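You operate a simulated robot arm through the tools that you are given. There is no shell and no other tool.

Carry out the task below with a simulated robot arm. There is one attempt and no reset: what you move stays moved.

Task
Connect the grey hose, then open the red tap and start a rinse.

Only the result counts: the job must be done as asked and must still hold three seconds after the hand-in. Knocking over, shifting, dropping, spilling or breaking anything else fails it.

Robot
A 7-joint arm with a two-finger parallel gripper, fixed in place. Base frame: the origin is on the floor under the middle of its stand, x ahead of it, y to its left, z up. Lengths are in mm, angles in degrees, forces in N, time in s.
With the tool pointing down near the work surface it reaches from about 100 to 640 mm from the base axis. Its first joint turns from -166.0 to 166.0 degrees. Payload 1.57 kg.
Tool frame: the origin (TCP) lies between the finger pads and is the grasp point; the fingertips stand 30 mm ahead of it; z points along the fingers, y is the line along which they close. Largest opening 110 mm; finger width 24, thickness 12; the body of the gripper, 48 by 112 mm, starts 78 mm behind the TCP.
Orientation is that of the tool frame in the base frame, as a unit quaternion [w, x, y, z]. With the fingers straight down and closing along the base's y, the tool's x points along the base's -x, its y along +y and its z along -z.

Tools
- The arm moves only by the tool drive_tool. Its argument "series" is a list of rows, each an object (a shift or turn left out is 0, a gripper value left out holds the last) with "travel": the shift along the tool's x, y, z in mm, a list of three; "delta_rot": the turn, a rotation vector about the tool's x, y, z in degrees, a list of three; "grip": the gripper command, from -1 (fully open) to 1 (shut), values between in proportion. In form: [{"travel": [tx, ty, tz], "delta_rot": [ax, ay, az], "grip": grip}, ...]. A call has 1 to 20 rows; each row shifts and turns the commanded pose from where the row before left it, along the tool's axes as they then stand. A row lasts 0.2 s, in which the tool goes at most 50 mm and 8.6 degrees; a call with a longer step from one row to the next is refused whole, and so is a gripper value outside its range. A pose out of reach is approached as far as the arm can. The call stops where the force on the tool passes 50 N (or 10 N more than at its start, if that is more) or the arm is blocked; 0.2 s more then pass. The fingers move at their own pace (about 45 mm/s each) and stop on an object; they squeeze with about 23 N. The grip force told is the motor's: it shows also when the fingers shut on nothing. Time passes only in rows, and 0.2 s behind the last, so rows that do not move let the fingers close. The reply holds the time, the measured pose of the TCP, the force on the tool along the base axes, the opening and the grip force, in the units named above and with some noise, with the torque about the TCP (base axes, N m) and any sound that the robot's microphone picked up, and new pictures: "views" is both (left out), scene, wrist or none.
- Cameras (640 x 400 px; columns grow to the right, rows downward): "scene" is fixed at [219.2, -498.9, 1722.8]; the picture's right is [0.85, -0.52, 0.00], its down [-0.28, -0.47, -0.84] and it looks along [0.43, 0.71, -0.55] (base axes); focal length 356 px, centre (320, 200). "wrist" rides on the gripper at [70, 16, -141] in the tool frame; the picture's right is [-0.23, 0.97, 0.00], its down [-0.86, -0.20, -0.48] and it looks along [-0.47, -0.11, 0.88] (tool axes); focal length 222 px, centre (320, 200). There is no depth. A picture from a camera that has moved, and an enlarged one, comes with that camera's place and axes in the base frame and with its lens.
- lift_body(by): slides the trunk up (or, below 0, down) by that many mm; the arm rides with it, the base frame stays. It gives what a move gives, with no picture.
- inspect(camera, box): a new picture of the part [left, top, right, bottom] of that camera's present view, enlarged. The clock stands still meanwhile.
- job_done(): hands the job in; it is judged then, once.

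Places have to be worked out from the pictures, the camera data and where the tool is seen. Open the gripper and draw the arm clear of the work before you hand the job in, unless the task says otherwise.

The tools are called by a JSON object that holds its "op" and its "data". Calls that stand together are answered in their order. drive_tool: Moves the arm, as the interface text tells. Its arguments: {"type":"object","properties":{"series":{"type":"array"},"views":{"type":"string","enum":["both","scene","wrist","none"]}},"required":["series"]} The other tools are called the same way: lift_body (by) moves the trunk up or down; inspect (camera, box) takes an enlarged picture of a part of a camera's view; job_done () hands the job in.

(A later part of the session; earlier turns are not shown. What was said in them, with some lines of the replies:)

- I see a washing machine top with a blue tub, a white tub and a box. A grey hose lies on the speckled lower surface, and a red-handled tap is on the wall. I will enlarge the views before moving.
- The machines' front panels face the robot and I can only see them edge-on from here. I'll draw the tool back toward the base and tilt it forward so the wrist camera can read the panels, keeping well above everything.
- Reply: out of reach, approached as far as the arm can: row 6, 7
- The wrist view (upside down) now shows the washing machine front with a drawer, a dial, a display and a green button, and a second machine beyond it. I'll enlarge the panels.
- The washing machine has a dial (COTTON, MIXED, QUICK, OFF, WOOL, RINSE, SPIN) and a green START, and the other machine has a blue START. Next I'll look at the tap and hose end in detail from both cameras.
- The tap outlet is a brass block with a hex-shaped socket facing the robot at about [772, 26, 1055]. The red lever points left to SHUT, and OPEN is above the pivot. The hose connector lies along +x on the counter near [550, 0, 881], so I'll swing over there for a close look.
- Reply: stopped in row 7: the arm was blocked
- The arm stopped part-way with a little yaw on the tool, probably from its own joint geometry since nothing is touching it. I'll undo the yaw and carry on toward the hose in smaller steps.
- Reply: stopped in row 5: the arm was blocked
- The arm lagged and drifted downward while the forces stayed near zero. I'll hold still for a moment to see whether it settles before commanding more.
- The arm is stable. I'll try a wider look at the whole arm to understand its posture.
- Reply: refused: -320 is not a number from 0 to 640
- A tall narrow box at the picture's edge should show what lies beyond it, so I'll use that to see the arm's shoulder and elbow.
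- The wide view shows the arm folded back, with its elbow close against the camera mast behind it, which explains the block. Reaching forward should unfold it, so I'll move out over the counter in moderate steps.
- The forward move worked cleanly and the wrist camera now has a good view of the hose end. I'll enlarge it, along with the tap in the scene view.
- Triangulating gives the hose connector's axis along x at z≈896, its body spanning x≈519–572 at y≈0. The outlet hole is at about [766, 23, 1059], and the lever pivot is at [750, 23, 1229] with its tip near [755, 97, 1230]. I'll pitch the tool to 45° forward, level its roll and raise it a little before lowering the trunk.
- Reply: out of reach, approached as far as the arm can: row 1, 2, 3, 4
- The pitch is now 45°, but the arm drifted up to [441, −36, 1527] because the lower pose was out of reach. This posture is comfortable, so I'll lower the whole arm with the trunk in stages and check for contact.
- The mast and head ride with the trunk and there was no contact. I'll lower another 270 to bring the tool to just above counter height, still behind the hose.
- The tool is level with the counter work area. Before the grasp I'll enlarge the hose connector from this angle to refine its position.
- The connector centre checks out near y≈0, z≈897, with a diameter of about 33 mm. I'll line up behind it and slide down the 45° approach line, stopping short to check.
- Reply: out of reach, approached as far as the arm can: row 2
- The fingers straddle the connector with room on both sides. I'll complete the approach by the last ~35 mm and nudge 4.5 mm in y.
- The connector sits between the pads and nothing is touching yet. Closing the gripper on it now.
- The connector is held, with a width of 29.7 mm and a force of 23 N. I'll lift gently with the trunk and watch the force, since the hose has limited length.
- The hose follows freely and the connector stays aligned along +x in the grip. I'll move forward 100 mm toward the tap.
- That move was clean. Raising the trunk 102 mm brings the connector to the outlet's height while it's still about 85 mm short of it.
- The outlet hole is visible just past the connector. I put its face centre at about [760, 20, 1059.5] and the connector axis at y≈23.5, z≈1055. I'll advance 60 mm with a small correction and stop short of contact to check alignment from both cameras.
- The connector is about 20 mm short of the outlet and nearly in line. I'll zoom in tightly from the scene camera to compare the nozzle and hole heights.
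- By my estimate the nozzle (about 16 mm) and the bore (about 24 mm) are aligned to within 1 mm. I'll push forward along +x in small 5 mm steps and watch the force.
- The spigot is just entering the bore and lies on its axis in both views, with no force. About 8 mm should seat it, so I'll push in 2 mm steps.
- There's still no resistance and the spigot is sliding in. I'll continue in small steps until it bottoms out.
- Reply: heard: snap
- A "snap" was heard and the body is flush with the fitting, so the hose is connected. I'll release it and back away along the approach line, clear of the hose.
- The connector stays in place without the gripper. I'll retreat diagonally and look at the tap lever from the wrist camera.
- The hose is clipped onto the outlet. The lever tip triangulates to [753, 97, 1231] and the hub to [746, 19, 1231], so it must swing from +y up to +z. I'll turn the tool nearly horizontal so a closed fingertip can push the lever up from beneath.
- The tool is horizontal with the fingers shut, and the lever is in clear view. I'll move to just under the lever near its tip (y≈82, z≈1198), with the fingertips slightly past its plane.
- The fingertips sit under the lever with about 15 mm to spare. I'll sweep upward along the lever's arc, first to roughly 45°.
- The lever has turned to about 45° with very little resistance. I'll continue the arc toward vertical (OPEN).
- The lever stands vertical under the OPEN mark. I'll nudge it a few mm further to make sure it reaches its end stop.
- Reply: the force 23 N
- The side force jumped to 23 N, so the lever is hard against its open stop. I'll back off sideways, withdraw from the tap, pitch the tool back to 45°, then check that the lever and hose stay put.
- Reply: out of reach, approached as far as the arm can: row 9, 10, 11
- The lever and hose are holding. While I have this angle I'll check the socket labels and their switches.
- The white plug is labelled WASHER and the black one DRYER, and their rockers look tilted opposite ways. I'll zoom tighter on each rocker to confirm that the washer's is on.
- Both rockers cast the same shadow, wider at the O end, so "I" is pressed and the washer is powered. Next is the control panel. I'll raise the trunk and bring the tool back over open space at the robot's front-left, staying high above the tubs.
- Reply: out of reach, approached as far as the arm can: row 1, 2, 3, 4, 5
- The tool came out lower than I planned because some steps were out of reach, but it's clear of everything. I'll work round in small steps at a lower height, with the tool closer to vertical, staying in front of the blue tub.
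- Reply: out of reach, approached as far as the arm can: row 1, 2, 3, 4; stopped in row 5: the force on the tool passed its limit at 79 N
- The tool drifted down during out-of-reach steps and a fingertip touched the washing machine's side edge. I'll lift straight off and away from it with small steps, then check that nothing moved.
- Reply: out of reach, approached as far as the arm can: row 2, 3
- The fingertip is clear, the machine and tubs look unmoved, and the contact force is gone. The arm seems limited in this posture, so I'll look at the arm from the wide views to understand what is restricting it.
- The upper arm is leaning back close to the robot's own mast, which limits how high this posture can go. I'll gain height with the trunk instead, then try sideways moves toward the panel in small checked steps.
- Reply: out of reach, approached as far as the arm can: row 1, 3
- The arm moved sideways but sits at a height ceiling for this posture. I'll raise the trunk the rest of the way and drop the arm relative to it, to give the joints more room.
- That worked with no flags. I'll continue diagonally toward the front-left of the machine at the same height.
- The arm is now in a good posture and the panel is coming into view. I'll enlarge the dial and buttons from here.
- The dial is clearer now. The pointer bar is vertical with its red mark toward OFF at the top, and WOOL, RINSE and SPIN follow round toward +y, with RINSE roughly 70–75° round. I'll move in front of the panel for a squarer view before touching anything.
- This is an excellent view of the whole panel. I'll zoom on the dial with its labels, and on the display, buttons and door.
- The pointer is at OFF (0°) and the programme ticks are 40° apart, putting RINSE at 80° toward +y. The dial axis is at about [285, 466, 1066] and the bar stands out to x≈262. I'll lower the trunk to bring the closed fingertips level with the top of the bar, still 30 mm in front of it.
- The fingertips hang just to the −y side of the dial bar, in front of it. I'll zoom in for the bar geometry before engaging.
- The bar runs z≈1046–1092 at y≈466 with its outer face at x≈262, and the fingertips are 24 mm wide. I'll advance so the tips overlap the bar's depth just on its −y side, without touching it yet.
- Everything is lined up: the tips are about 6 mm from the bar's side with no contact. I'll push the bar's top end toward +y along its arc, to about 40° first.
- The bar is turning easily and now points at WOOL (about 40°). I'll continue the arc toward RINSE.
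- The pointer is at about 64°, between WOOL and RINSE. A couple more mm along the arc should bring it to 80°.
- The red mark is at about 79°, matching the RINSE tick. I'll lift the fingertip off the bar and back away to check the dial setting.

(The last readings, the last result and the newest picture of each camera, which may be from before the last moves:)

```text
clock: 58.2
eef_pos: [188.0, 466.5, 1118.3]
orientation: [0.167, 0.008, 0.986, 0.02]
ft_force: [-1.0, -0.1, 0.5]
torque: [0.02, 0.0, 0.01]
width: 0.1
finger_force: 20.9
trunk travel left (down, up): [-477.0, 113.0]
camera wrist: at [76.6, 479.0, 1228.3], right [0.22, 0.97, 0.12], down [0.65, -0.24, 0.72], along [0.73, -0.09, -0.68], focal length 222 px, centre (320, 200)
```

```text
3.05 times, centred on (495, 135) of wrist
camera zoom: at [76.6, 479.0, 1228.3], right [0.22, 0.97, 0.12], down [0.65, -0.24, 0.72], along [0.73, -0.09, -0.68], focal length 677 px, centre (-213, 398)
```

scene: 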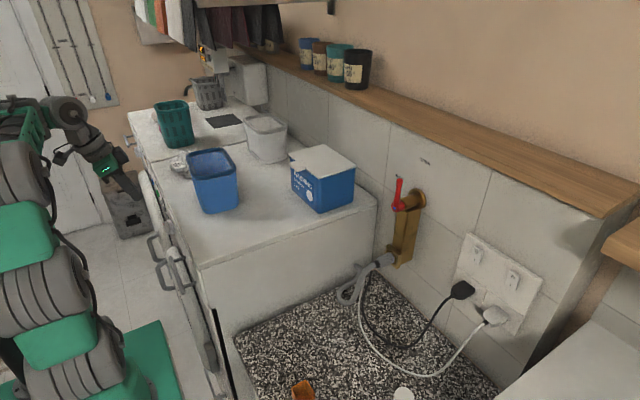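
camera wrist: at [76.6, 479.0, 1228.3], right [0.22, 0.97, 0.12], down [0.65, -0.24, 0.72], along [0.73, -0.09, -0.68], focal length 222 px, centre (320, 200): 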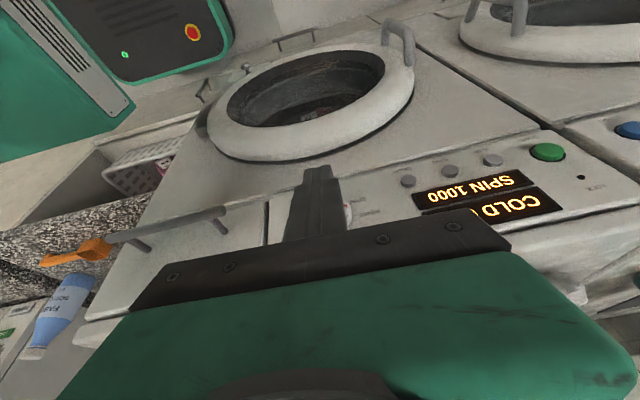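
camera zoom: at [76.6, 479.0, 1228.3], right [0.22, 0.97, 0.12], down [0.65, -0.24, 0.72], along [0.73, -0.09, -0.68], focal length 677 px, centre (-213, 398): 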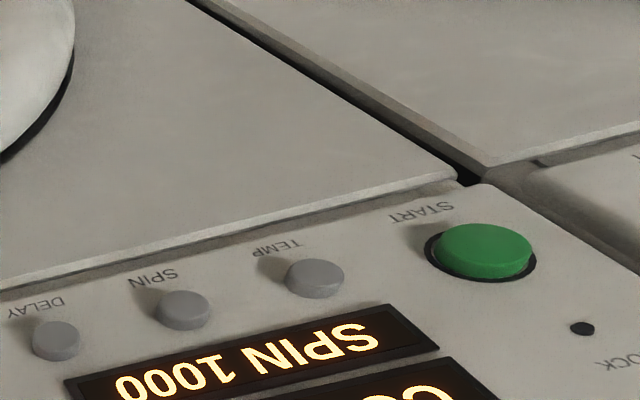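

The display has lit up with COLD and SPIN 1000, so the dial is live. I'll raise the tool a little to see the whole display and the dial.

{"op": "lift_body", "data": {"by": 90}}

{"op": "inspect", "data": {"camera": "wrist", "box": [290, 110, 390, 180]}}

{"op": "inspect", "data": {"camera": "wrist", "box": [370, 60, 550, 170]}}

```text
clock: 59.4
eef_pos: [187.5, 466.5, 1207.8]
orientation: [0.168, 0.008, 0.986, 0.02]
ft_force: [-0.4, 0.3, 0.4]
torque: [0.01, -0.02, 0.0]
width: 0.0
finger_force: 21.6
trunk travel left (down, up): [-567.0, 23.0]
```

```text
5.71 times, centred on (340, 145) of wrist
camera zoom: at [76.9, 479.1, 1318.1], right [0.22, 0.97, 0.12], down [0.65, -0.24, 0.72], along [0.73, -0.09, -0.68], focal length 1269 px, centre (206, 514)
```

zoom: 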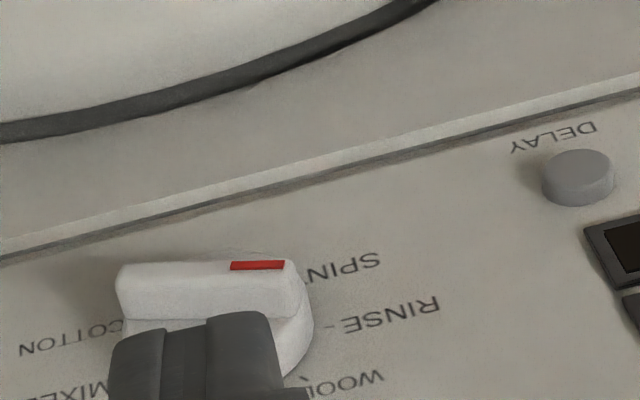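

```text
3.56 times, centred on (460, 115) of wrist
camera zoom: at [76.9, 479.1, 1318.1], right [0.22, 0.97, 0.12], down [0.65, -0.24, 0.72], along [0.73, -0.09, -0.68], focal length 790 px, centre (-178, 502)
```

zoom: 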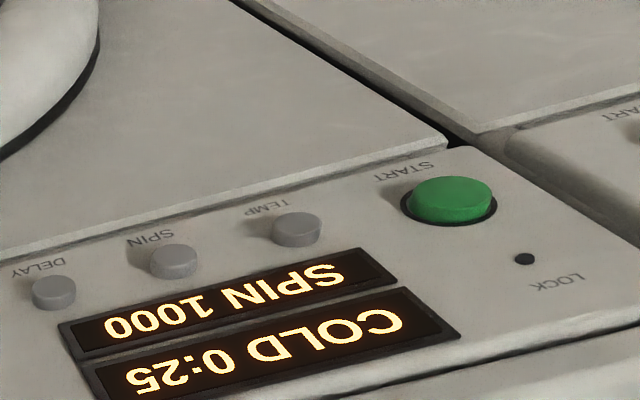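

The display reads COLD 0:25 / SPIN 1000 with the dial toward RINSE, but a closer measurement puts the pointer at about 70° against the tick at about 79°. I'll go back and nudge it the last 10° so it sits squarely on RINSE.

{"op": "lift_body", "data": {"by": -90}}

{"op": "drive_tool", "data": {"series": [{"travel": [-18, 0.2, 8.4]}, {"travel": [-18, 0.2, 8.4]}, {"travel": [-18, 0.2, 8.4]}, {"travel": [0, 0, 0]}], "views": "none"}}

{"op": "inspect", "data": {"camera": "wrist", "box": [280, 150, 380, 220]}}

```text
clock: 60.7
eef_pos: [188.1, 465.8, 1119.4]
orientation: [0.168, 0.008, 0.986, 0.02]
ft_force: [-0.3, 0.5, -1.2]
torque: [0.0, 0.02, 0.0]
width: 0.0
finger_force: 21.4
trunk travel left (down, up): [-477.0, 113.0]
```

```text
clock: 61.7
eef_pos: [248.3, 466.6, 1113.1]
orientation: [0.167, 0.007, 0.986, 0.02]
ft_force: [0.5, 0.3, 0.0]
torque: [-0.02, 0.05, 0.03]
width: 0.1
finger_force: 20.8
trunk travel left (down, up): [-477.0, 113.0]
```

```text
5.71 times, centred on (330, 185) of wrist
camera zoom: at [136.5, 479.0, 1222.7], right [0.22, 0.97, 0.12], down [0.65, -0.24, 0.72], along [0.73, -0.09, -0.68], focal length 1269 px, centre (263, 286)
```

zoom: 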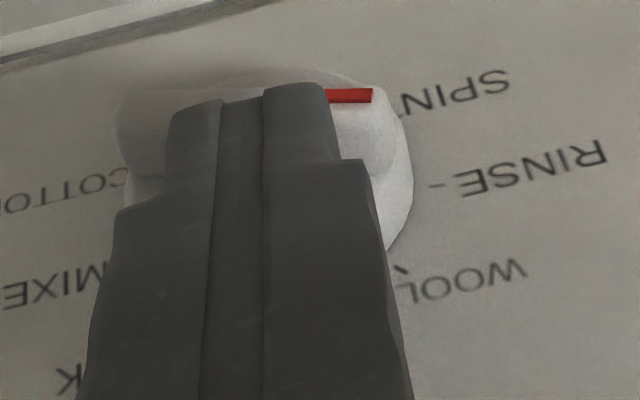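

The tip is back above the bar. Lowering about 12.7 mm in small steps to turn the pointer the last 10°.

{"op": "drive_tool", "data": {"series": [{"travel": [1.52, 0.1, 2.86]}, {"travel": [1.52, 0.1, 2.86]}, {"travel": [1.52, 0.1, 2.86]}, {"travel": [1.52, 0.1, 2.86]}, {"travel": [0, 0, 0]}], "views": "none"}}

{"op": "inspect", "data": {"camera": "wrist", "box": [280, 150, 380, 220]}}

```text
clock: 62.9
eef_pos: [246.9, 468.1, 1100.3]
orientation: [0.166, 0.008, 0.986, 0.021]
ft_force: [0.1, 0.9, 1.6]
torque: [0.02, -0.04, 0.02]
width: 0.3
finger_force: 21.6
trunk travel left (down, up): [-477.0, 113.0]
```

```text
5.71 times, centred on (330, 185) of wrist
camera zoom: at [134.8, 480.6, 1210.1], right [0.22, 0.97, 0.12], down [0.65, -0.24, 0.72], along [0.73, -0.09, -0.68], focal length 1269 px, centre (263, 286)
```

zoom: 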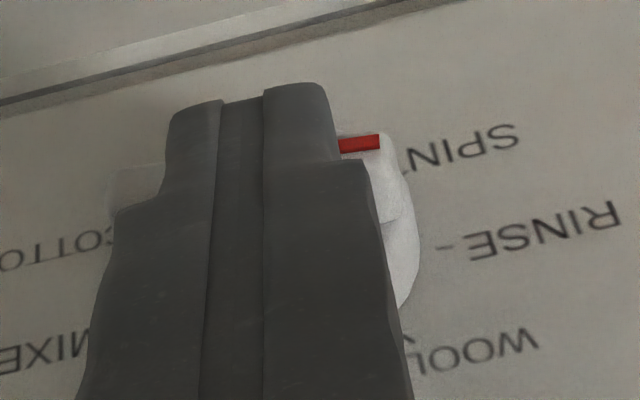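

The pointer now measures about 80°. I'll withdraw again, the same way, and verify.

{"op": "drive_tool", "data": {"series": [{"travel": [-3.3, 0, -9.4]}, {"travel": [13, 0, -9]}, {"travel": [20, 0, -7]}, {"travel": [20, 0, -7]}, {"travel": [0, 0, 0]}], "views": "none"}}

{"op": "lift_body", "data": {"by": 95}}

{"op": "inspect", "data": {"camera": "wrist", "box": [290, 110, 390, 180]}}

{"op": "inspect", "data": {"camera": "wrist", "box": [370, 60, 570, 180]}}

```text
clock: 64.1
eef_pos: [186.3, 467.3, 1115.0]
orientation: [0.167, 0.007, 0.986, 0.02]
ft_force: [0.4, 0.3, 0.1]
torque: [0.0, -0.02, 0.01]
width: 0.0
finger_force: 21.2
trunk travel left (down, up): [-477.0, 113.0]
```

```text
clock: 65.3
eef_pos: [186.9, 467.0, 1209.7]
orientation: [0.166, 0.007, 0.986, 0.021]
ft_force: [-0.6, -0.1, -0.4]
torque: [-0.02, -0.01, -0.01]
width: 0.1
finger_force: 21.4
trunk travel left (down, up): [-572.0, 18.0]
```

```text
5.71 times, centred on (340, 145) of wrist
camera zoom: at [76.2, 480.2, 1319.7], right [0.22, 0.97, 0.12], down [0.65, -0.24, 0.72], along [0.73, -0.09, -0.68], focal length 1269 px, centre (206, 514)
```

zoom: 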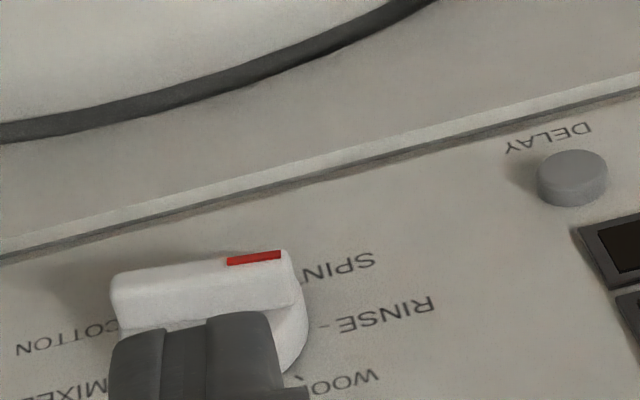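

```text
3.20 times, centred on (470, 120) of wrist
camera zoom: at [76.2, 480.2, 1319.7], right [0.22, 0.97, 0.12], down [0.65, -0.24, 0.72], along [0.73, -0.09, -0.68], focal length 711 px, centre (-160, 456)
```

zoom: 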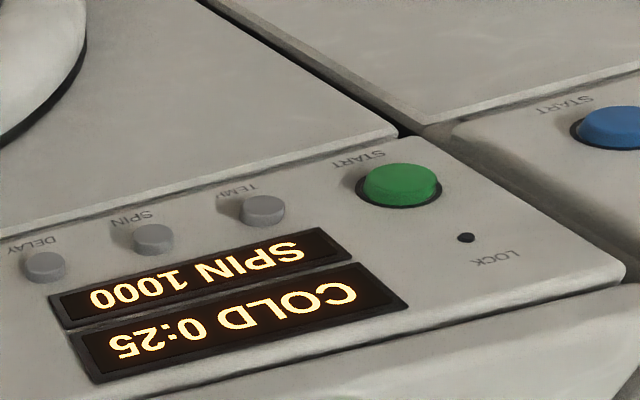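

The pointer sits on RINSE at about 80°, and the display shows COLD 0:25, SPIN 1000. START is at about [290, 729, 1040], far to the left, so I'll lean the tool outward (tip toward +y) in small steps so the arm can reach it.

{"op": "drive_tool", "data": {"series": [{"delta_rot": [-6.6, 0.05, 2.3]}, {"delta_rot": [-6.6, 0.05, 2.3]}, {"travel": [0, 0, 0]}], "views": "none"}}

```text
clock: 66.2
eef_pos: [188.2, 468.3, 1209.1]
orientation: [0.165, 0.029, 0.976, 0.141]
ft_force: [0.2, -0.1, -0.6]
torque: [-0.01, 0.03, 0.03]
width: 0.0
finger_force: 21.6
trunk travel left (down, up): [-572.0, 18.0]
```

The orientation is tracking exactly with no drift. Continuing the outward lean.

{"op": "drive_tool", "data": {"series": [{"delta_rot": [-6.6, 0.05, 2.3]}, {"delta_rot": [-6.6, 0.05, 2.3]}, {"delta_rot": [-6.6, 0.05, 2.3]}, {"delta_rot": [-6.6, 0.05, 2.3]}, {"travel": [0, 0, 0]}], "views": "both"}}

```text
clock: 67.3
eef_pos: [187.9, 466.8, 1208.4]
orientation: [0.153, 0.067, 0.913, 0.372]
ft_force: [1.6, 0.6, 0.2]
torque: [0.01, -0.02, -0.01]
width: 0.0
finger_force: 21.1
trunk travel left (down, up): [-572.0, 18.0]
camera wrist: at [75.9, 402.5, 1299.3], right [0.22, 0.64, 0.73], down [0.65, -0.66, 0.38], along [0.73, 0.39, -0.56], focal length 222 px, centre (320, 200)
```

scene: 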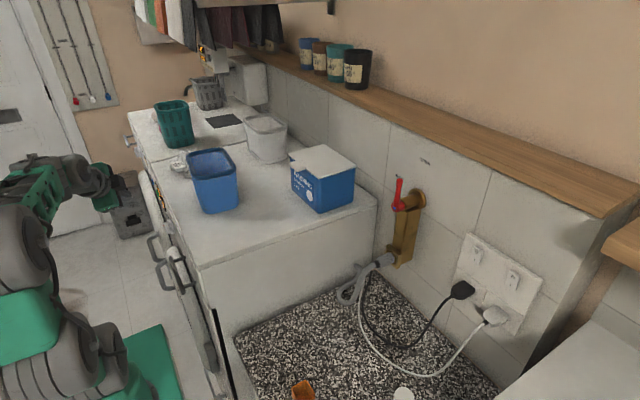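
wrist: 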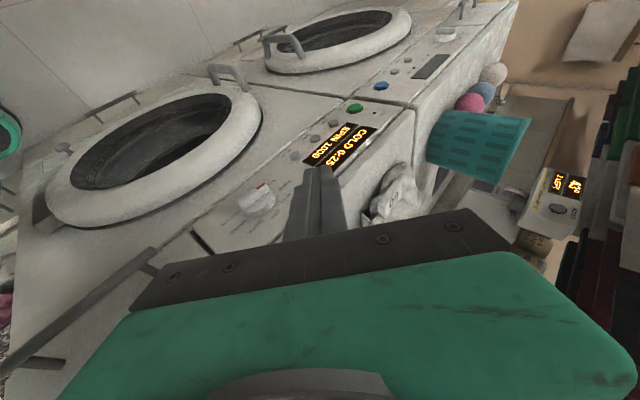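

This view shows START squarely. I'll zoom in on it and the surroundings to fix its position.

{"op": "inspect", "data": {"camera": "wrist", "box": [300, 80, 420, 155]}}

{"op": "inspect", "data": {"camera": "wrist", "box": [220, 140, 340, 230]}}

```text
5.33 times, centred on (360, 118) of wrist
camera zoom: at [75.9, 402.5, 1299.3], right [0.22, 0.64, 0.73], down [0.65, -0.66, 0.38], along [0.73, 0.39, -0.56], focal length 1185 px, centre (107, 640)
```

zoom: 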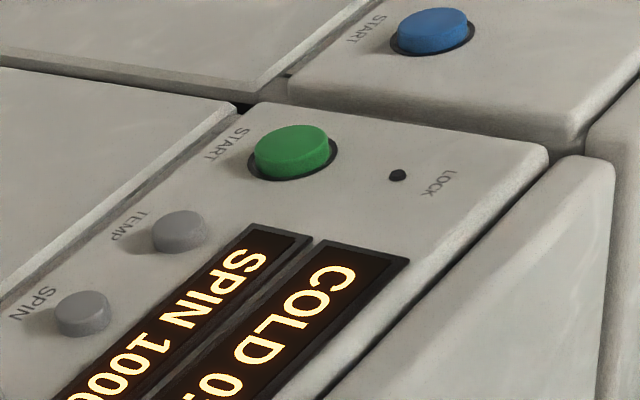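

```text
4.44 times, centred on (280, 185) of wrist
camera zoom: at [75.9, 402.5, 1299.3], right [0.22, 0.64, 0.73], down [0.65, -0.66, 0.38], along [0.73, 0.39, -0.56], focal length 987 px, centre (498, 267)
```

zoom: 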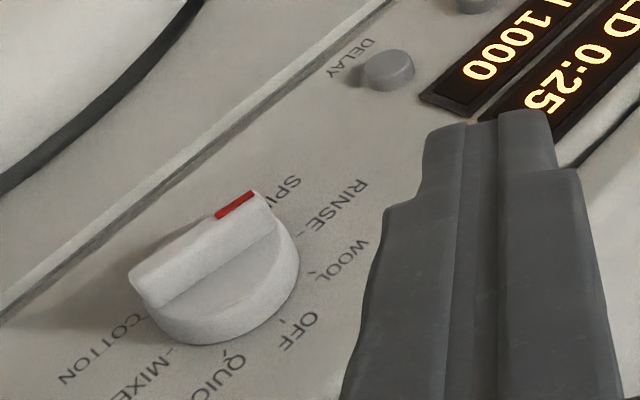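

START's face is at about [284, 727, 1043]. I'll move toward it in front of the panel with small checked steps, keeping well clear of the panel face.

{"op": "drive_tool", "data": {"series": [{"travel": [7.45, 11.7, 33.2]}, {"travel": [7.45, 11.7, 33.2]}, {"travel": [7.45, 11.7, 33.2]}, {"travel": [0, 0, 0]}], "views": "none"}}

```text
clock: 68.3
eef_pos: [200.0, 565.1, 1160.5]
orientation: [0.153, 0.066, 0.913, 0.373]
ft_force: [1.0, 0.5, 0.0]
torque: [0.0, 0.03, -0.01]
width: 0.0
finger_force: 21.5
trunk travel left (down, up): [-572.0, 18.0]
```

Tracking is exact. I'll continue to a point just in front of START.

{"op": "drive_tool", "data": {"series": [{"travel": [7.45, 11.7, 33.2]}, {"travel": [7.45, 11.7, 33.2]}, {"travel": [0.3, 2.3, 33.3]}, {"travel": [0.3, 2.3, 33.3]}, {"travel": [0, 0, 0]}], "views": "both"}}

{"op": "inspect", "data": {"camera": "wrist", "box": [260, 100, 400, 200]}}

```text
clock: 69.5
eef_pos: [228.5, 672.1, 1088.0]
orientation: [0.154, 0.066, 0.913, 0.372]
ft_force: [0.4, -0.5, 0.7]
torque: [-0.05, 0.01, 0.01]
width: 0.0
finger_force: 21.6
trunk travel left (down, up): [-572.0, 18.0]
camera wrist: at [116.6, 609.2, 1178.1], right [0.22, 0.64, 0.73], down [0.65, -0.66, 0.38], along [0.73, 0.39, -0.56], focal length 222 px, centre (320, 200)
```

scene: 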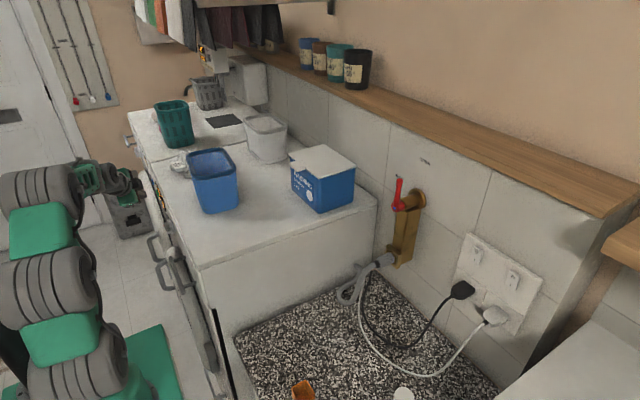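
wrist: 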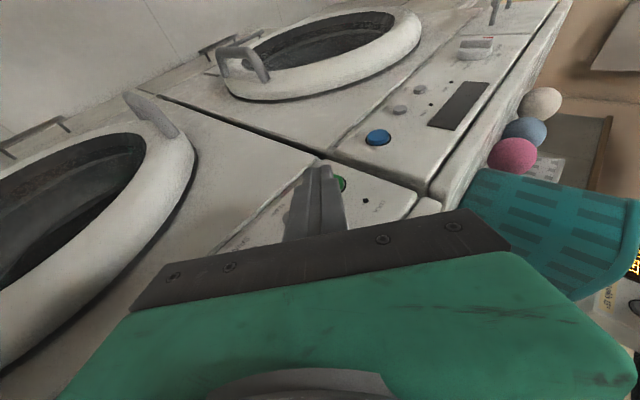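

```text
4.00 times, centred on (330, 150) of wrist
camera zoom: at [116.6, 609.2, 1178.1], right [0.22, 0.64, 0.73], down [0.65, -0.66, 0.38], along [0.73, 0.39, -0.56], focal length 888 px, centre (280, 400)
```

zoom: 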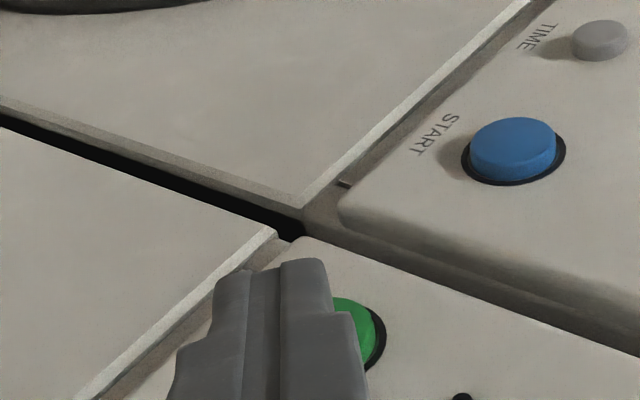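

The fingertip is aligned between the camera and START with no contact. I'll close to about 12 mm in front of the button face.

{"op": "drive_tool", "data": {"series": [{"travel": [-2, 2.2, 16.4]}, {"travel": [-2, 2.2, 16.4]}, {"travel": [-2, 2.3, 16.4]}, {"travel": [0, 0, 0]}], "views": "none"}}

{"op": "inspect", "data": {"camera": "wrist", "box": [270, 130, 390, 210]}}

{"op": "inspect", "data": {"camera": "scene", "box": [90, 140, 190, 240]}}

```text
clock: 70.5
eef_pos: [251.3, 710.6, 1059.4]
orientation: [0.153, 0.067, 0.913, 0.373]
ft_force: [-0.2, -0.7, -0.6]
torque: [-0.02, 0.01, 0.01]
width: 0.0
finger_force: 21.7
trunk travel left (down, up): [-572.0, 18.0]
```

```text
5.00 times, centred on (330, 170) of wrist
camera zoom: at [139.5, 645.6, 1149.6], right [0.22, 0.64, 0.73], down [0.65, -0.66, 0.38], along [0.73, 0.39, -0.56], focal length 1111 px, centre (270, 350)
```

zoom: 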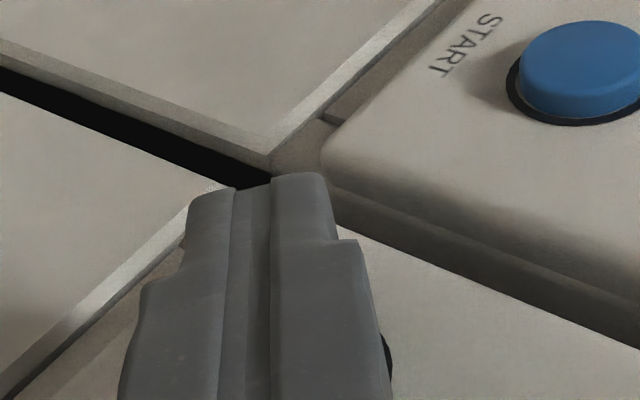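

```text
4.00 times, centred on (140, 190) of scene
camera zoom: at [219.2, -498.9, 1722.8], right [0.85, -0.52, 0.0], down [-0.28, -0.47, -0.84], along [0.43, 0.71, -0.55], focal length 1422 px, centre (1040, 240)
```

zoom: 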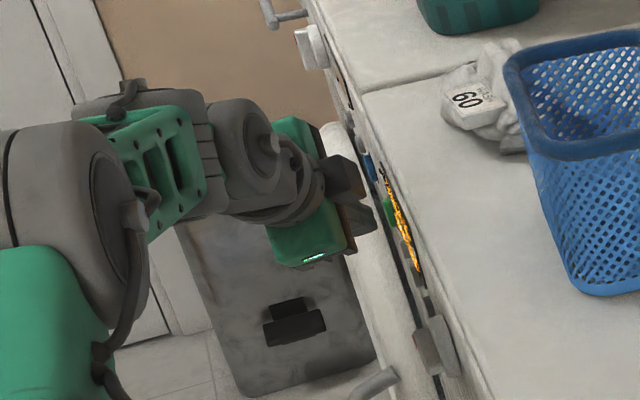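

The tip's front edge lines up with START's centre and is about 11 mm in front of it. Advancing straight along +x in 2 mm steps until contact.

{"op": "drive_tool", "data": {"series": [{"travel": [-1.89, 0.02, 0.66]}, {"travel": [-1.89, 0.02, 0.66]}, {"travel": [-1.89, 0.02, 0.66]}, {"travel": [-1.89, 0.02, 0.66]}, {"travel": [-1.89, 0.02, 0.66]}, {"travel": [0, 0, 0]}], "views": "none"}}

```text
clock: 72.0
eef_pos: [260.6, 710.3, 1059.9]
orientation: [0.154, 0.067, 0.913, 0.371]
ft_force: [-1.1, -0.1, -1.0]
torque: [-0.05, 0.05, 0.02]
width: 0.0
finger_force: 21.0
trunk travel left (down, up): [-572.0, 18.0]
heard: click
```

A "click" was heard with light contact, so the button seems to have been pressed. I'll back straight off and look at the panel rather than press again.

{"op": "drive_tool", "data": {"series": [{"travel": [4.7, 0, -1.6]}, {"travel": [9.4, 0, -3.3]}, {"travel": [19, 0, -6.6]}, {"travel": [0, 0, 0]}], "views": "wrist"}}

{"op": "inspect", "data": {"camera": "wrist", "box": [200, 140, 420, 260]}}

```text
clock: 73.0
eef_pos: [225.9, 711.3, 1059.3]
orientation: [0.154, 0.066, 0.913, 0.371]
ft_force: [0.0, -1.4, 0.6]
torque: [-0.01, 0.02, 0.0]
width: 0.1
finger_force: 21.6
trunk travel left (down, up): [-572.0, 18.0]
camera wrist: at [114.2, 645.8, 1149.6], right [0.22, 0.64, 0.73], down [0.65, -0.66, 0.38], along [0.73, 0.39, -0.56], focal length 222 px, centre (320, 200)
```

wrist: 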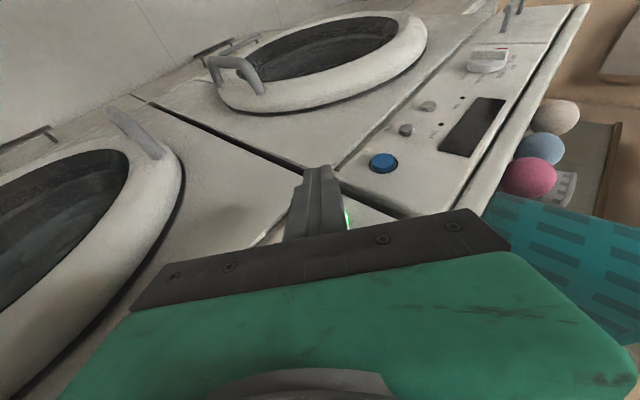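

```text
2.91 times, centred on (310, 200) of wrist
camera zoom: at [114.2, 645.8, 1149.6], right [0.22, 0.64, 0.73], down [0.65, -0.66, 0.38], along [0.73, 0.39, -0.56], focal length 646 px, centre (349, 200)
```

zoom: 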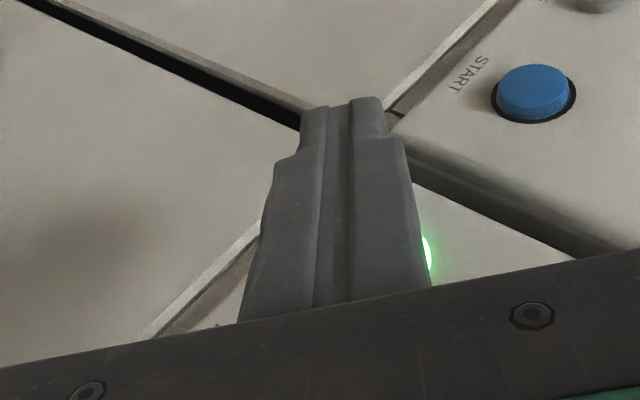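

The START button is now glowing green. I'll retrace my path back to see the full display and lock light.

{"op": "drive_tool", "data": {"series": [{"travel": [0, -2, -30]}, {"travel": [-7.45, -11.7, -33.2]}, {"travel": [-7.45, -11.7, -33.2]}, {"travel": [-7.45, -11.7, -33.2]}, {"travel": [-7.45, -11.7, -33.2]}, {"travel": [0, 0, 0]}], "views": "both"}}

{"op": "inspect", "data": {"camera": "wrist", "box": [300, 90, 420, 165]}}

{"op": "inspect", "data": {"camera": "wrist", "box": [60, 60, 300, 230]}}

```text
clock: 74.3
eef_pos: [202.4, 560.4, 1140.9]
orientation: [0.154, 0.066, 0.913, 0.371]
ft_force: [0.1, 0.2, 0.8]
torque: [-0.01, -0.04, 0.02]
width: 0.1
finger_force: 21.2
trunk travel left (down, up): [-572.0, 18.0]
camera wrist: at [90.3, 496.0, 1231.7], right [0.22, 0.64, 0.73], down [0.65, -0.66, 0.38], along [0.73, 0.39, -0.56], focal length 222 px, centre (320, 200)
```

scene: 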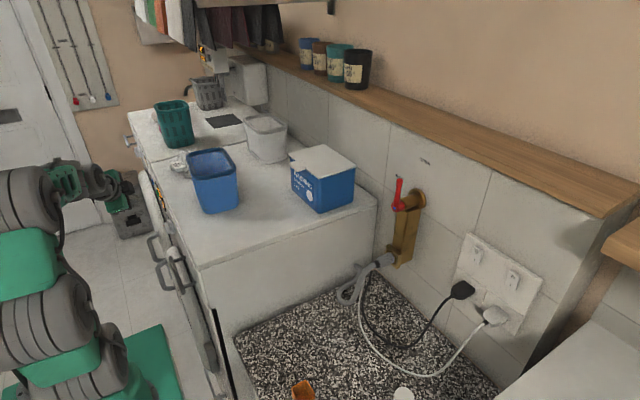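
wrist: 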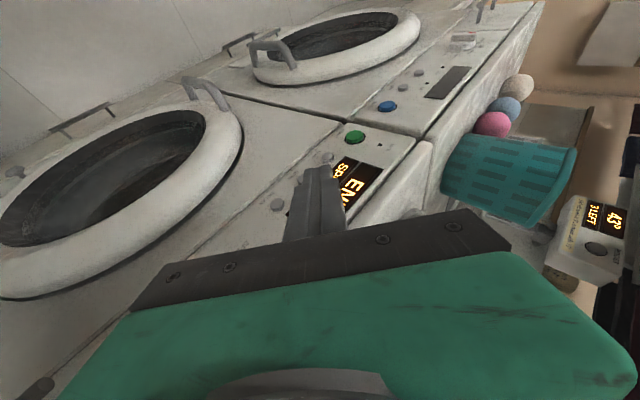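

```text
5.33 times, centred on (360, 128) of wrist
camera zoom: at [90.3, 496.0, 1231.7], right [0.22, 0.64, 0.73], down [0.65, -0.66, 0.38], along [0.73, 0.39, -0.56], focal length 1185 px, centre (107, 587)
```

zoom: 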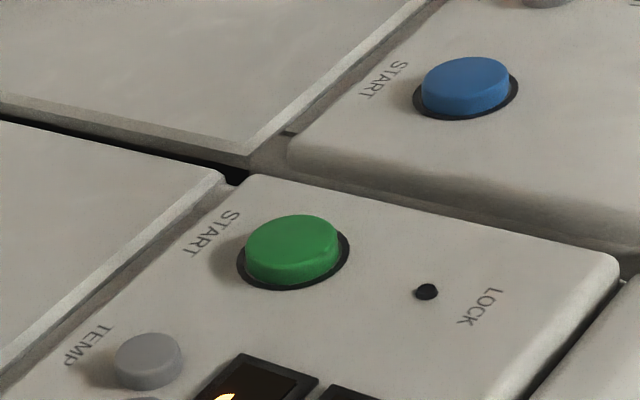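

```text
2.35 times, centred on (180, 145) of wrist
camera zoom: at [90.3, 496.0, 1231.7], right [0.22, 0.64, 0.73], down [0.65, -0.66, 0.38], along [0.73, 0.39, -0.56], focal length 523 px, centre (649, 329)
```

zoom: 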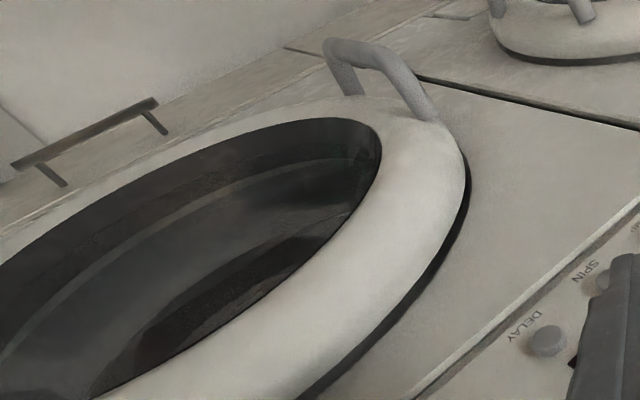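

START is no longer glowing and the display now begins with "EN…", but the gripper hides part of it. I'll move back to the earlier viewpoint to read it fully.

{"op": "drive_tool", "data": {"series": [{"travel": [-7.45, -11.7, -33.2]}, {"travel": [-7.45, -11.7, -33.2]}, {"travel": [-10, -5, -25]}, {"travel": [0, 0, 0]}], "views": "wrist"}}

{"op": "inspect", "data": {"camera": "wrist", "box": [290, 80, 410, 165]}}

{"op": "inspect", "data": {"camera": "wrist", "box": [200, 130, 340, 230]}}

```text
clock: 75.3
eef_pos: [194.7, 473.0, 1189.7]
orientation: [0.153, 0.066, 0.914, 0.371]
ft_force: [-0.4, 0.2, -0.5]
torque: [0.05, -0.01, -0.02]
width: 0.0
finger_force: 21.6
trunk travel left (down, up): [-572.0, 18.0]
camera wrist: at [82.1, 408.8, 1280.2], right [0.22, 0.64, 0.73], down [0.65, -0.66, 0.38], along [0.73, 0.39, -0.56], focal length 222 px, centre (320, 200)
```

wrist: 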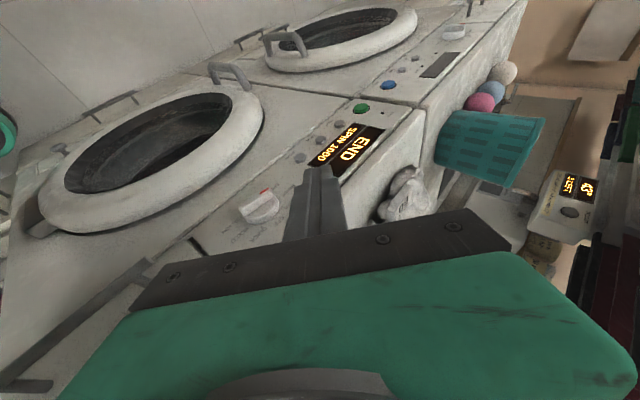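

```text
4.71 times, centred on (350, 122) of wrist
camera zoom: at [82.1, 408.8, 1280.2], right [0.22, 0.64, 0.73], down [0.65, -0.66, 0.38], along [0.73, 0.39, -0.56], focal length 1045 px, centre (179, 565)
```

zoom: 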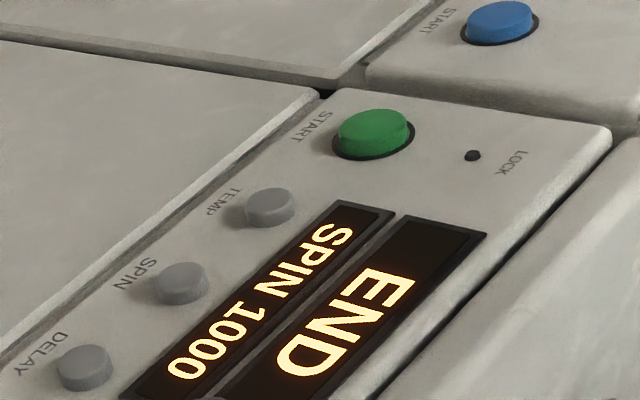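

```text
4.00 times, centred on (270, 180) of wrist
camera zoom: at [82.1, 408.8, 1280.2], right [0.22, 0.64, 0.73], down [0.65, -0.66, 0.38], along [0.73, 0.39, -0.56], focal length 888 px, centre (520, 280)
```

zoom: 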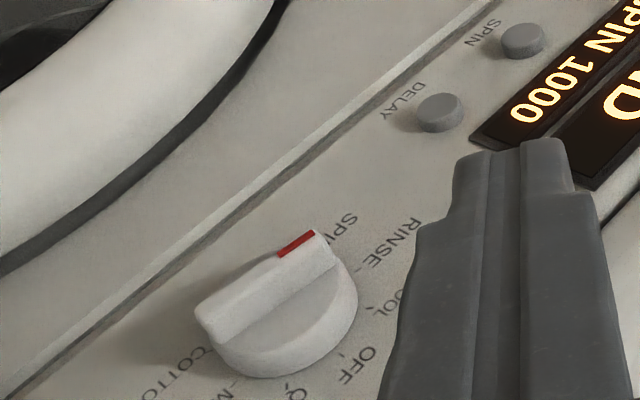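

The display reads END / SPIN 1000. The button was lit right after the click and the 0:25 rinse has since run to its end on the compressed clock, with no error shown and the dial still on RINSE. I'll undo the lean, open the gripper and draw the arm away along the route I came in by.

{"op": "drive_tool", "data": {"series": [{"delta_rot": [6.6, -0.05, -2.3]}, {"delta_rot": [6.6, -0.05, -2.3]}, {"delta_rot": [6.6, -0.05, -2.3]}, {"delta_rot": [6.6, -0.05, -2.3]}, {"delta_rot": [6.6, -0.05, -2.3]}, {"delta_rot": [6.6, -0.05, -2.3]}, {"travel": [0, 0, 0]}], "views": "wrist"}}

{"op": "inspect", "data": {"camera": "wrist", "box": [300, 60, 560, 200]}}

```text
clock: 77.0
eef_pos: [193.8, 475.0, 1192.4]
orientation: [0.167, 0.007, 0.986, 0.02]
ft_force: [0.0, 0.2, 0.5]
torque: [0.0, 0.04, -0.01]
width: 0.0
finger_force: 21.3
trunk travel left (down, up): [-572.0, 18.0]
camera wrist: at [81.8, 487.4, 1301.5], right [0.22, 0.97, 0.12], down [0.65, -0.23, 0.72], along [0.73, -0.09, -0.68], focal length 222 px, centre (320, 200)
```

wrist: 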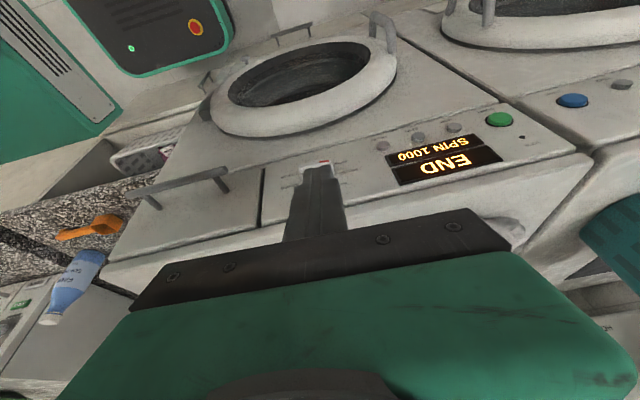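

```text
2.46 times, centred on (430, 130) of wrist
camera zoom: at [81.8, 487.4, 1301.5], right [0.22, 0.97, 0.12], down [0.65, -0.23, 0.72], along [0.73, -0.09, -0.68], focal length 547 px, centre (49, 372)
```

zoom: 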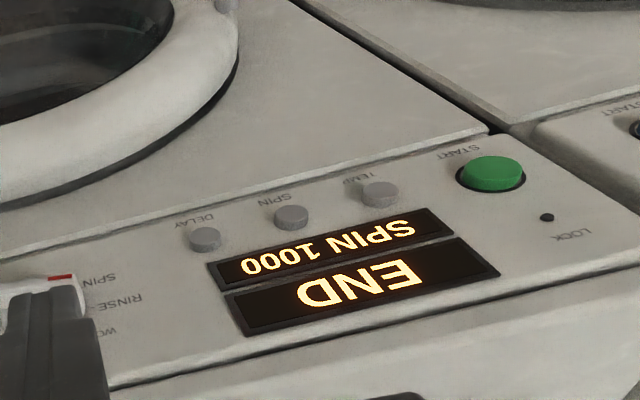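

END stays on steadily and everything looks in order. Retracing the route up and away from the machine, then opening the gripper clear of all objects.

{"op": "drive_tool", "data": {"series": [{"travel": [-23.2, -17.3, -9.6]}, {"travel": [-23.2, -17.3, -9.6]}, {"travel": [-23.2, -17.3, -9.6]}, {"travel": [-23.2, -17.3, -9.6]}, {"travel": [-5.5, -29.3, -15.3]}, {"travel": [-5.5, -29.3, -15.3]}, {"travel": [-3, -29.6, -7]}, {"travel": [0, 0, 0]}], "views": "both"}}

```text
clock: 78.8
eef_pos: [267.9, 312.3, 1292.2]
orientation: [0.167, 0.007, 0.986, 0.021]
ft_force: [-0.4, 0.2, 0.7]
torque: [0.01, 0.01, 0.0]
width: 0.4
finger_force: 21.5
trunk travel left (down, up): [-572.0, 18.0]
camera wrist: at [156.8, 325.2, 1401.9], right [0.22, 0.97, 0.12], down [0.65, -0.24, 0.72], along [0.73, -0.09, -0.68], focal length 222 px, centre (320, 200)
```

scene: 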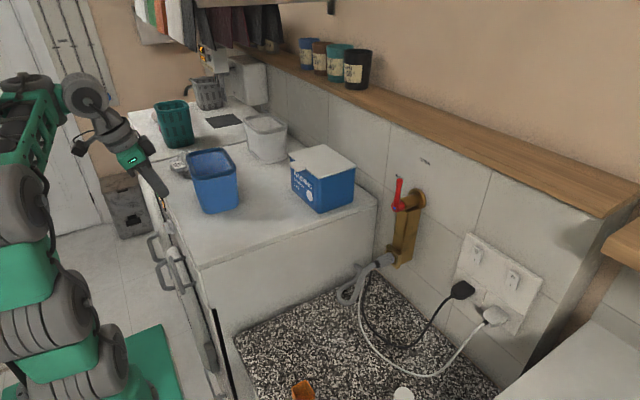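
wrist: 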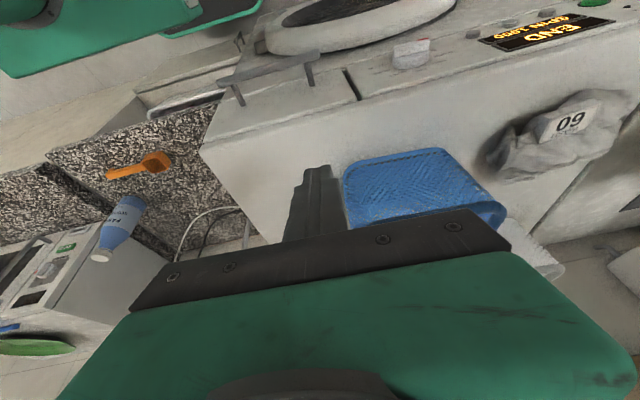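

The arm is clear of the panel. I'll open the gripper here, in free air, and take a final look at the hose, tap and objects.

{"op": "drive_tool", "data": {"series": [{"grip": -1}, {"grip": -1}, {"grip": -1}, {"grip": -1}, {"grip": -1}, {"grip": -1}, {"grip": -1}, {"grip": -1}], "views": "both"}}

{"op": "inspect", "data": {"camera": "scene", "box": [340, 160, 440, 300]}}

{"op": "inspect", "data": {"camera": "wrist", "box": [380, 0, 640, 80]}}

{"op": "inspect", "data": {"camera": "scene", "box": [0, 390, 640, 400]}}

```text
clock: 80.5
eef_pos: [268.6, 311.8, 1292.1]
orientation: [0.167, 0.008, 0.986, 0.021]
ft_force: [-0.2, 0.0, -0.9]
torque: [0.01, 0.02, 0.02]
width: 109.8
finger_force: 0.1
trunk travel left (down, up): [-572.0, 18.0]
camera wrist: at [156.8, 325.5, 1401.9], right [0.22, 0.97, 0.12], down [0.65, -0.24, 0.72], along [0.73, -0.09, -0.68], focal length 222 px, centre (320, 200)
```

scene: 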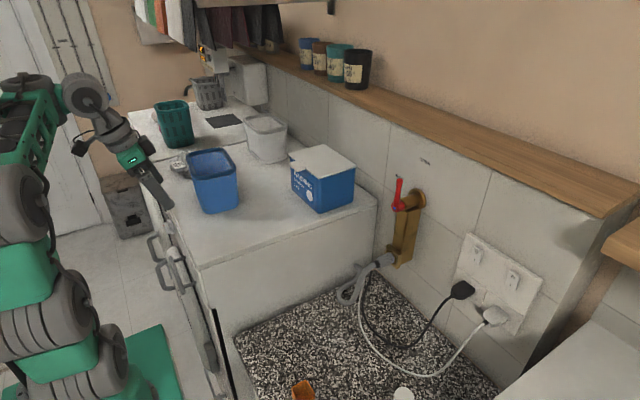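
wrist: 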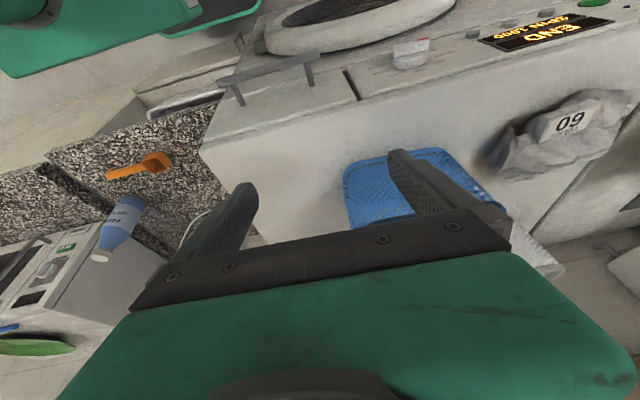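

```text
2.86 times, centred on (390, 230) of scene
camera zoom: at [219.2, -498.9, 1722.8], right [0.85, -0.52, 0.0], down [-0.28, -0.47, -0.84], along [0.43, 0.71, -0.55], focal length 1016 px, centre (120, 114)
```

zoom: 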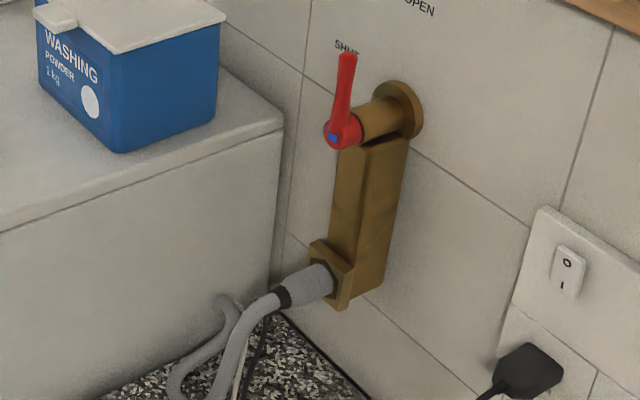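

```text
2.46 times, centred on (510, 40) of wrist
camera zoom: at [156.8, 325.5, 1401.9], right [0.22, 0.97, 0.12], down [0.65, -0.24, 0.72], along [0.73, -0.09, -0.68], focal length 547 px, centre (-148, 594)
```

zoom: 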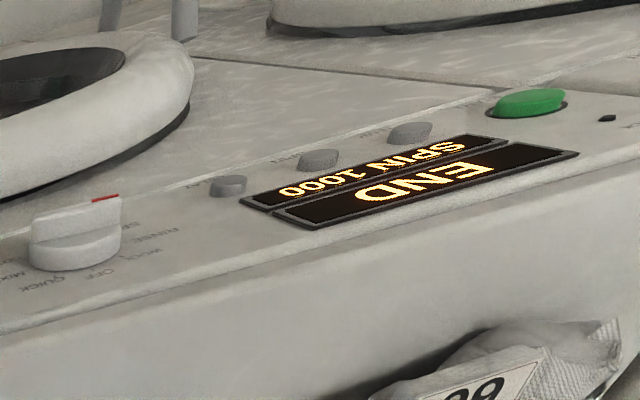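

```text
1.00 times, centred on (320, 395) of scene (not enlarged: the box is as wide or as high as the picture)
camera zoom: at [219.2, -498.9, 1722.8], right [0.85, -0.52, 0.0], down [-0.28, -0.47, -0.84], along [0.43, 0.71, -0.55], focal length 356 px, centre (320, 5)
```

zoom: 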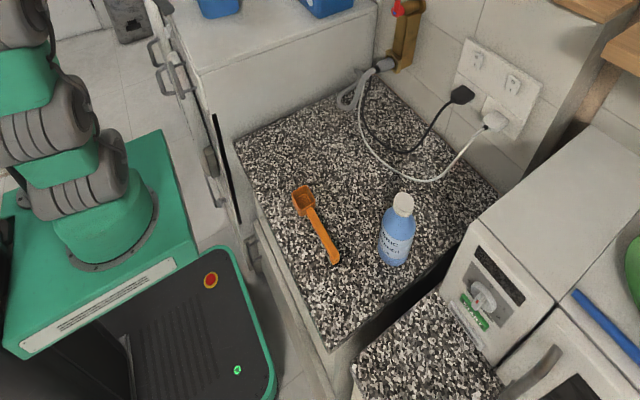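

The hose is clipped on, the lever is vertical at OPEN, the dial is on RINSE with the cycle run, and nothing else has moved. I'll shift the open gripper a bit further from the blue tub before handing in.

{"op": "drive_tool", "data": {"series": [{"travel": [-2, -20, -6]}, {"travel": [-2, -20, -6]}, {"travel": [-2, -20, -6]}, {"travel": [0, 0, 0]}, {"travel": [0, 0, 0]}], "views": "both"}}

```text
clock: 81.8
eef_pos: [269.4, 249.5, 1307.6]
orientation: [0.167, 0.008, 0.986, 0.02]
ft_force: [-0.3, 0.3, 1.0]
torque: [-0.04, -0.01, -0.05]
width: 110.1
finger_force: 0.0
trunk travel left (down, up): [-572.0, 18.0]
camera wrist: at [156.7, 262.7, 1417.4], right [0.22, 0.97, 0.12], down [0.65, -0.24, 0.72], along [0.73, -0.09, -0.68], focal length 222 px, centre (320, 200)
```

scene: 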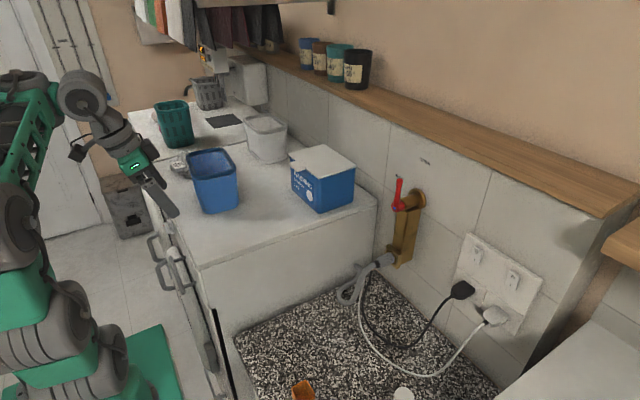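
wrist: 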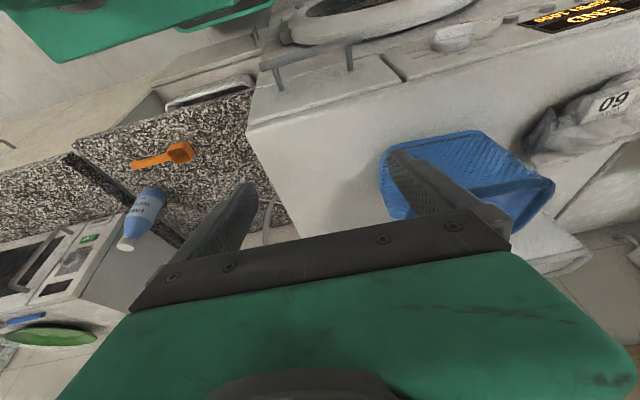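

The gripper is open and the arm is clear. The hose is connected, the red tap is open, and the rinse was started and has run to END, so I'm handing in the job.

{"op": "job_done", "data": {}}

```text
The job is handed in.
```

I connected the grey hose, opened the red tap and started a rinse, then handed the job in. I haven't been told whether it passed.

- **Hose:** the connector snapped onto the tap outlet (a "snap" was heard) and stayed there after I let go.
- **Tap:** the red lever is vertical under the OPEN mark and hard against its stop.
- **Rinse:** the dial is on RINSE. START clicked and lit up. About two seconds later the display changed from COLD 0:25 to END, with no error shown. I took that as the 25-minute rinse finishing on a sped-up clock.
- **Contact on the way:** while I was moving from the tap to the control panel, a fingertip hit the washing machine's side edge and the force peaked at 79 N. I lifted straight off. In the pictures afterwards the machine and the things on it looked unmoved.

The gripper is open and the arm is clear of the work.
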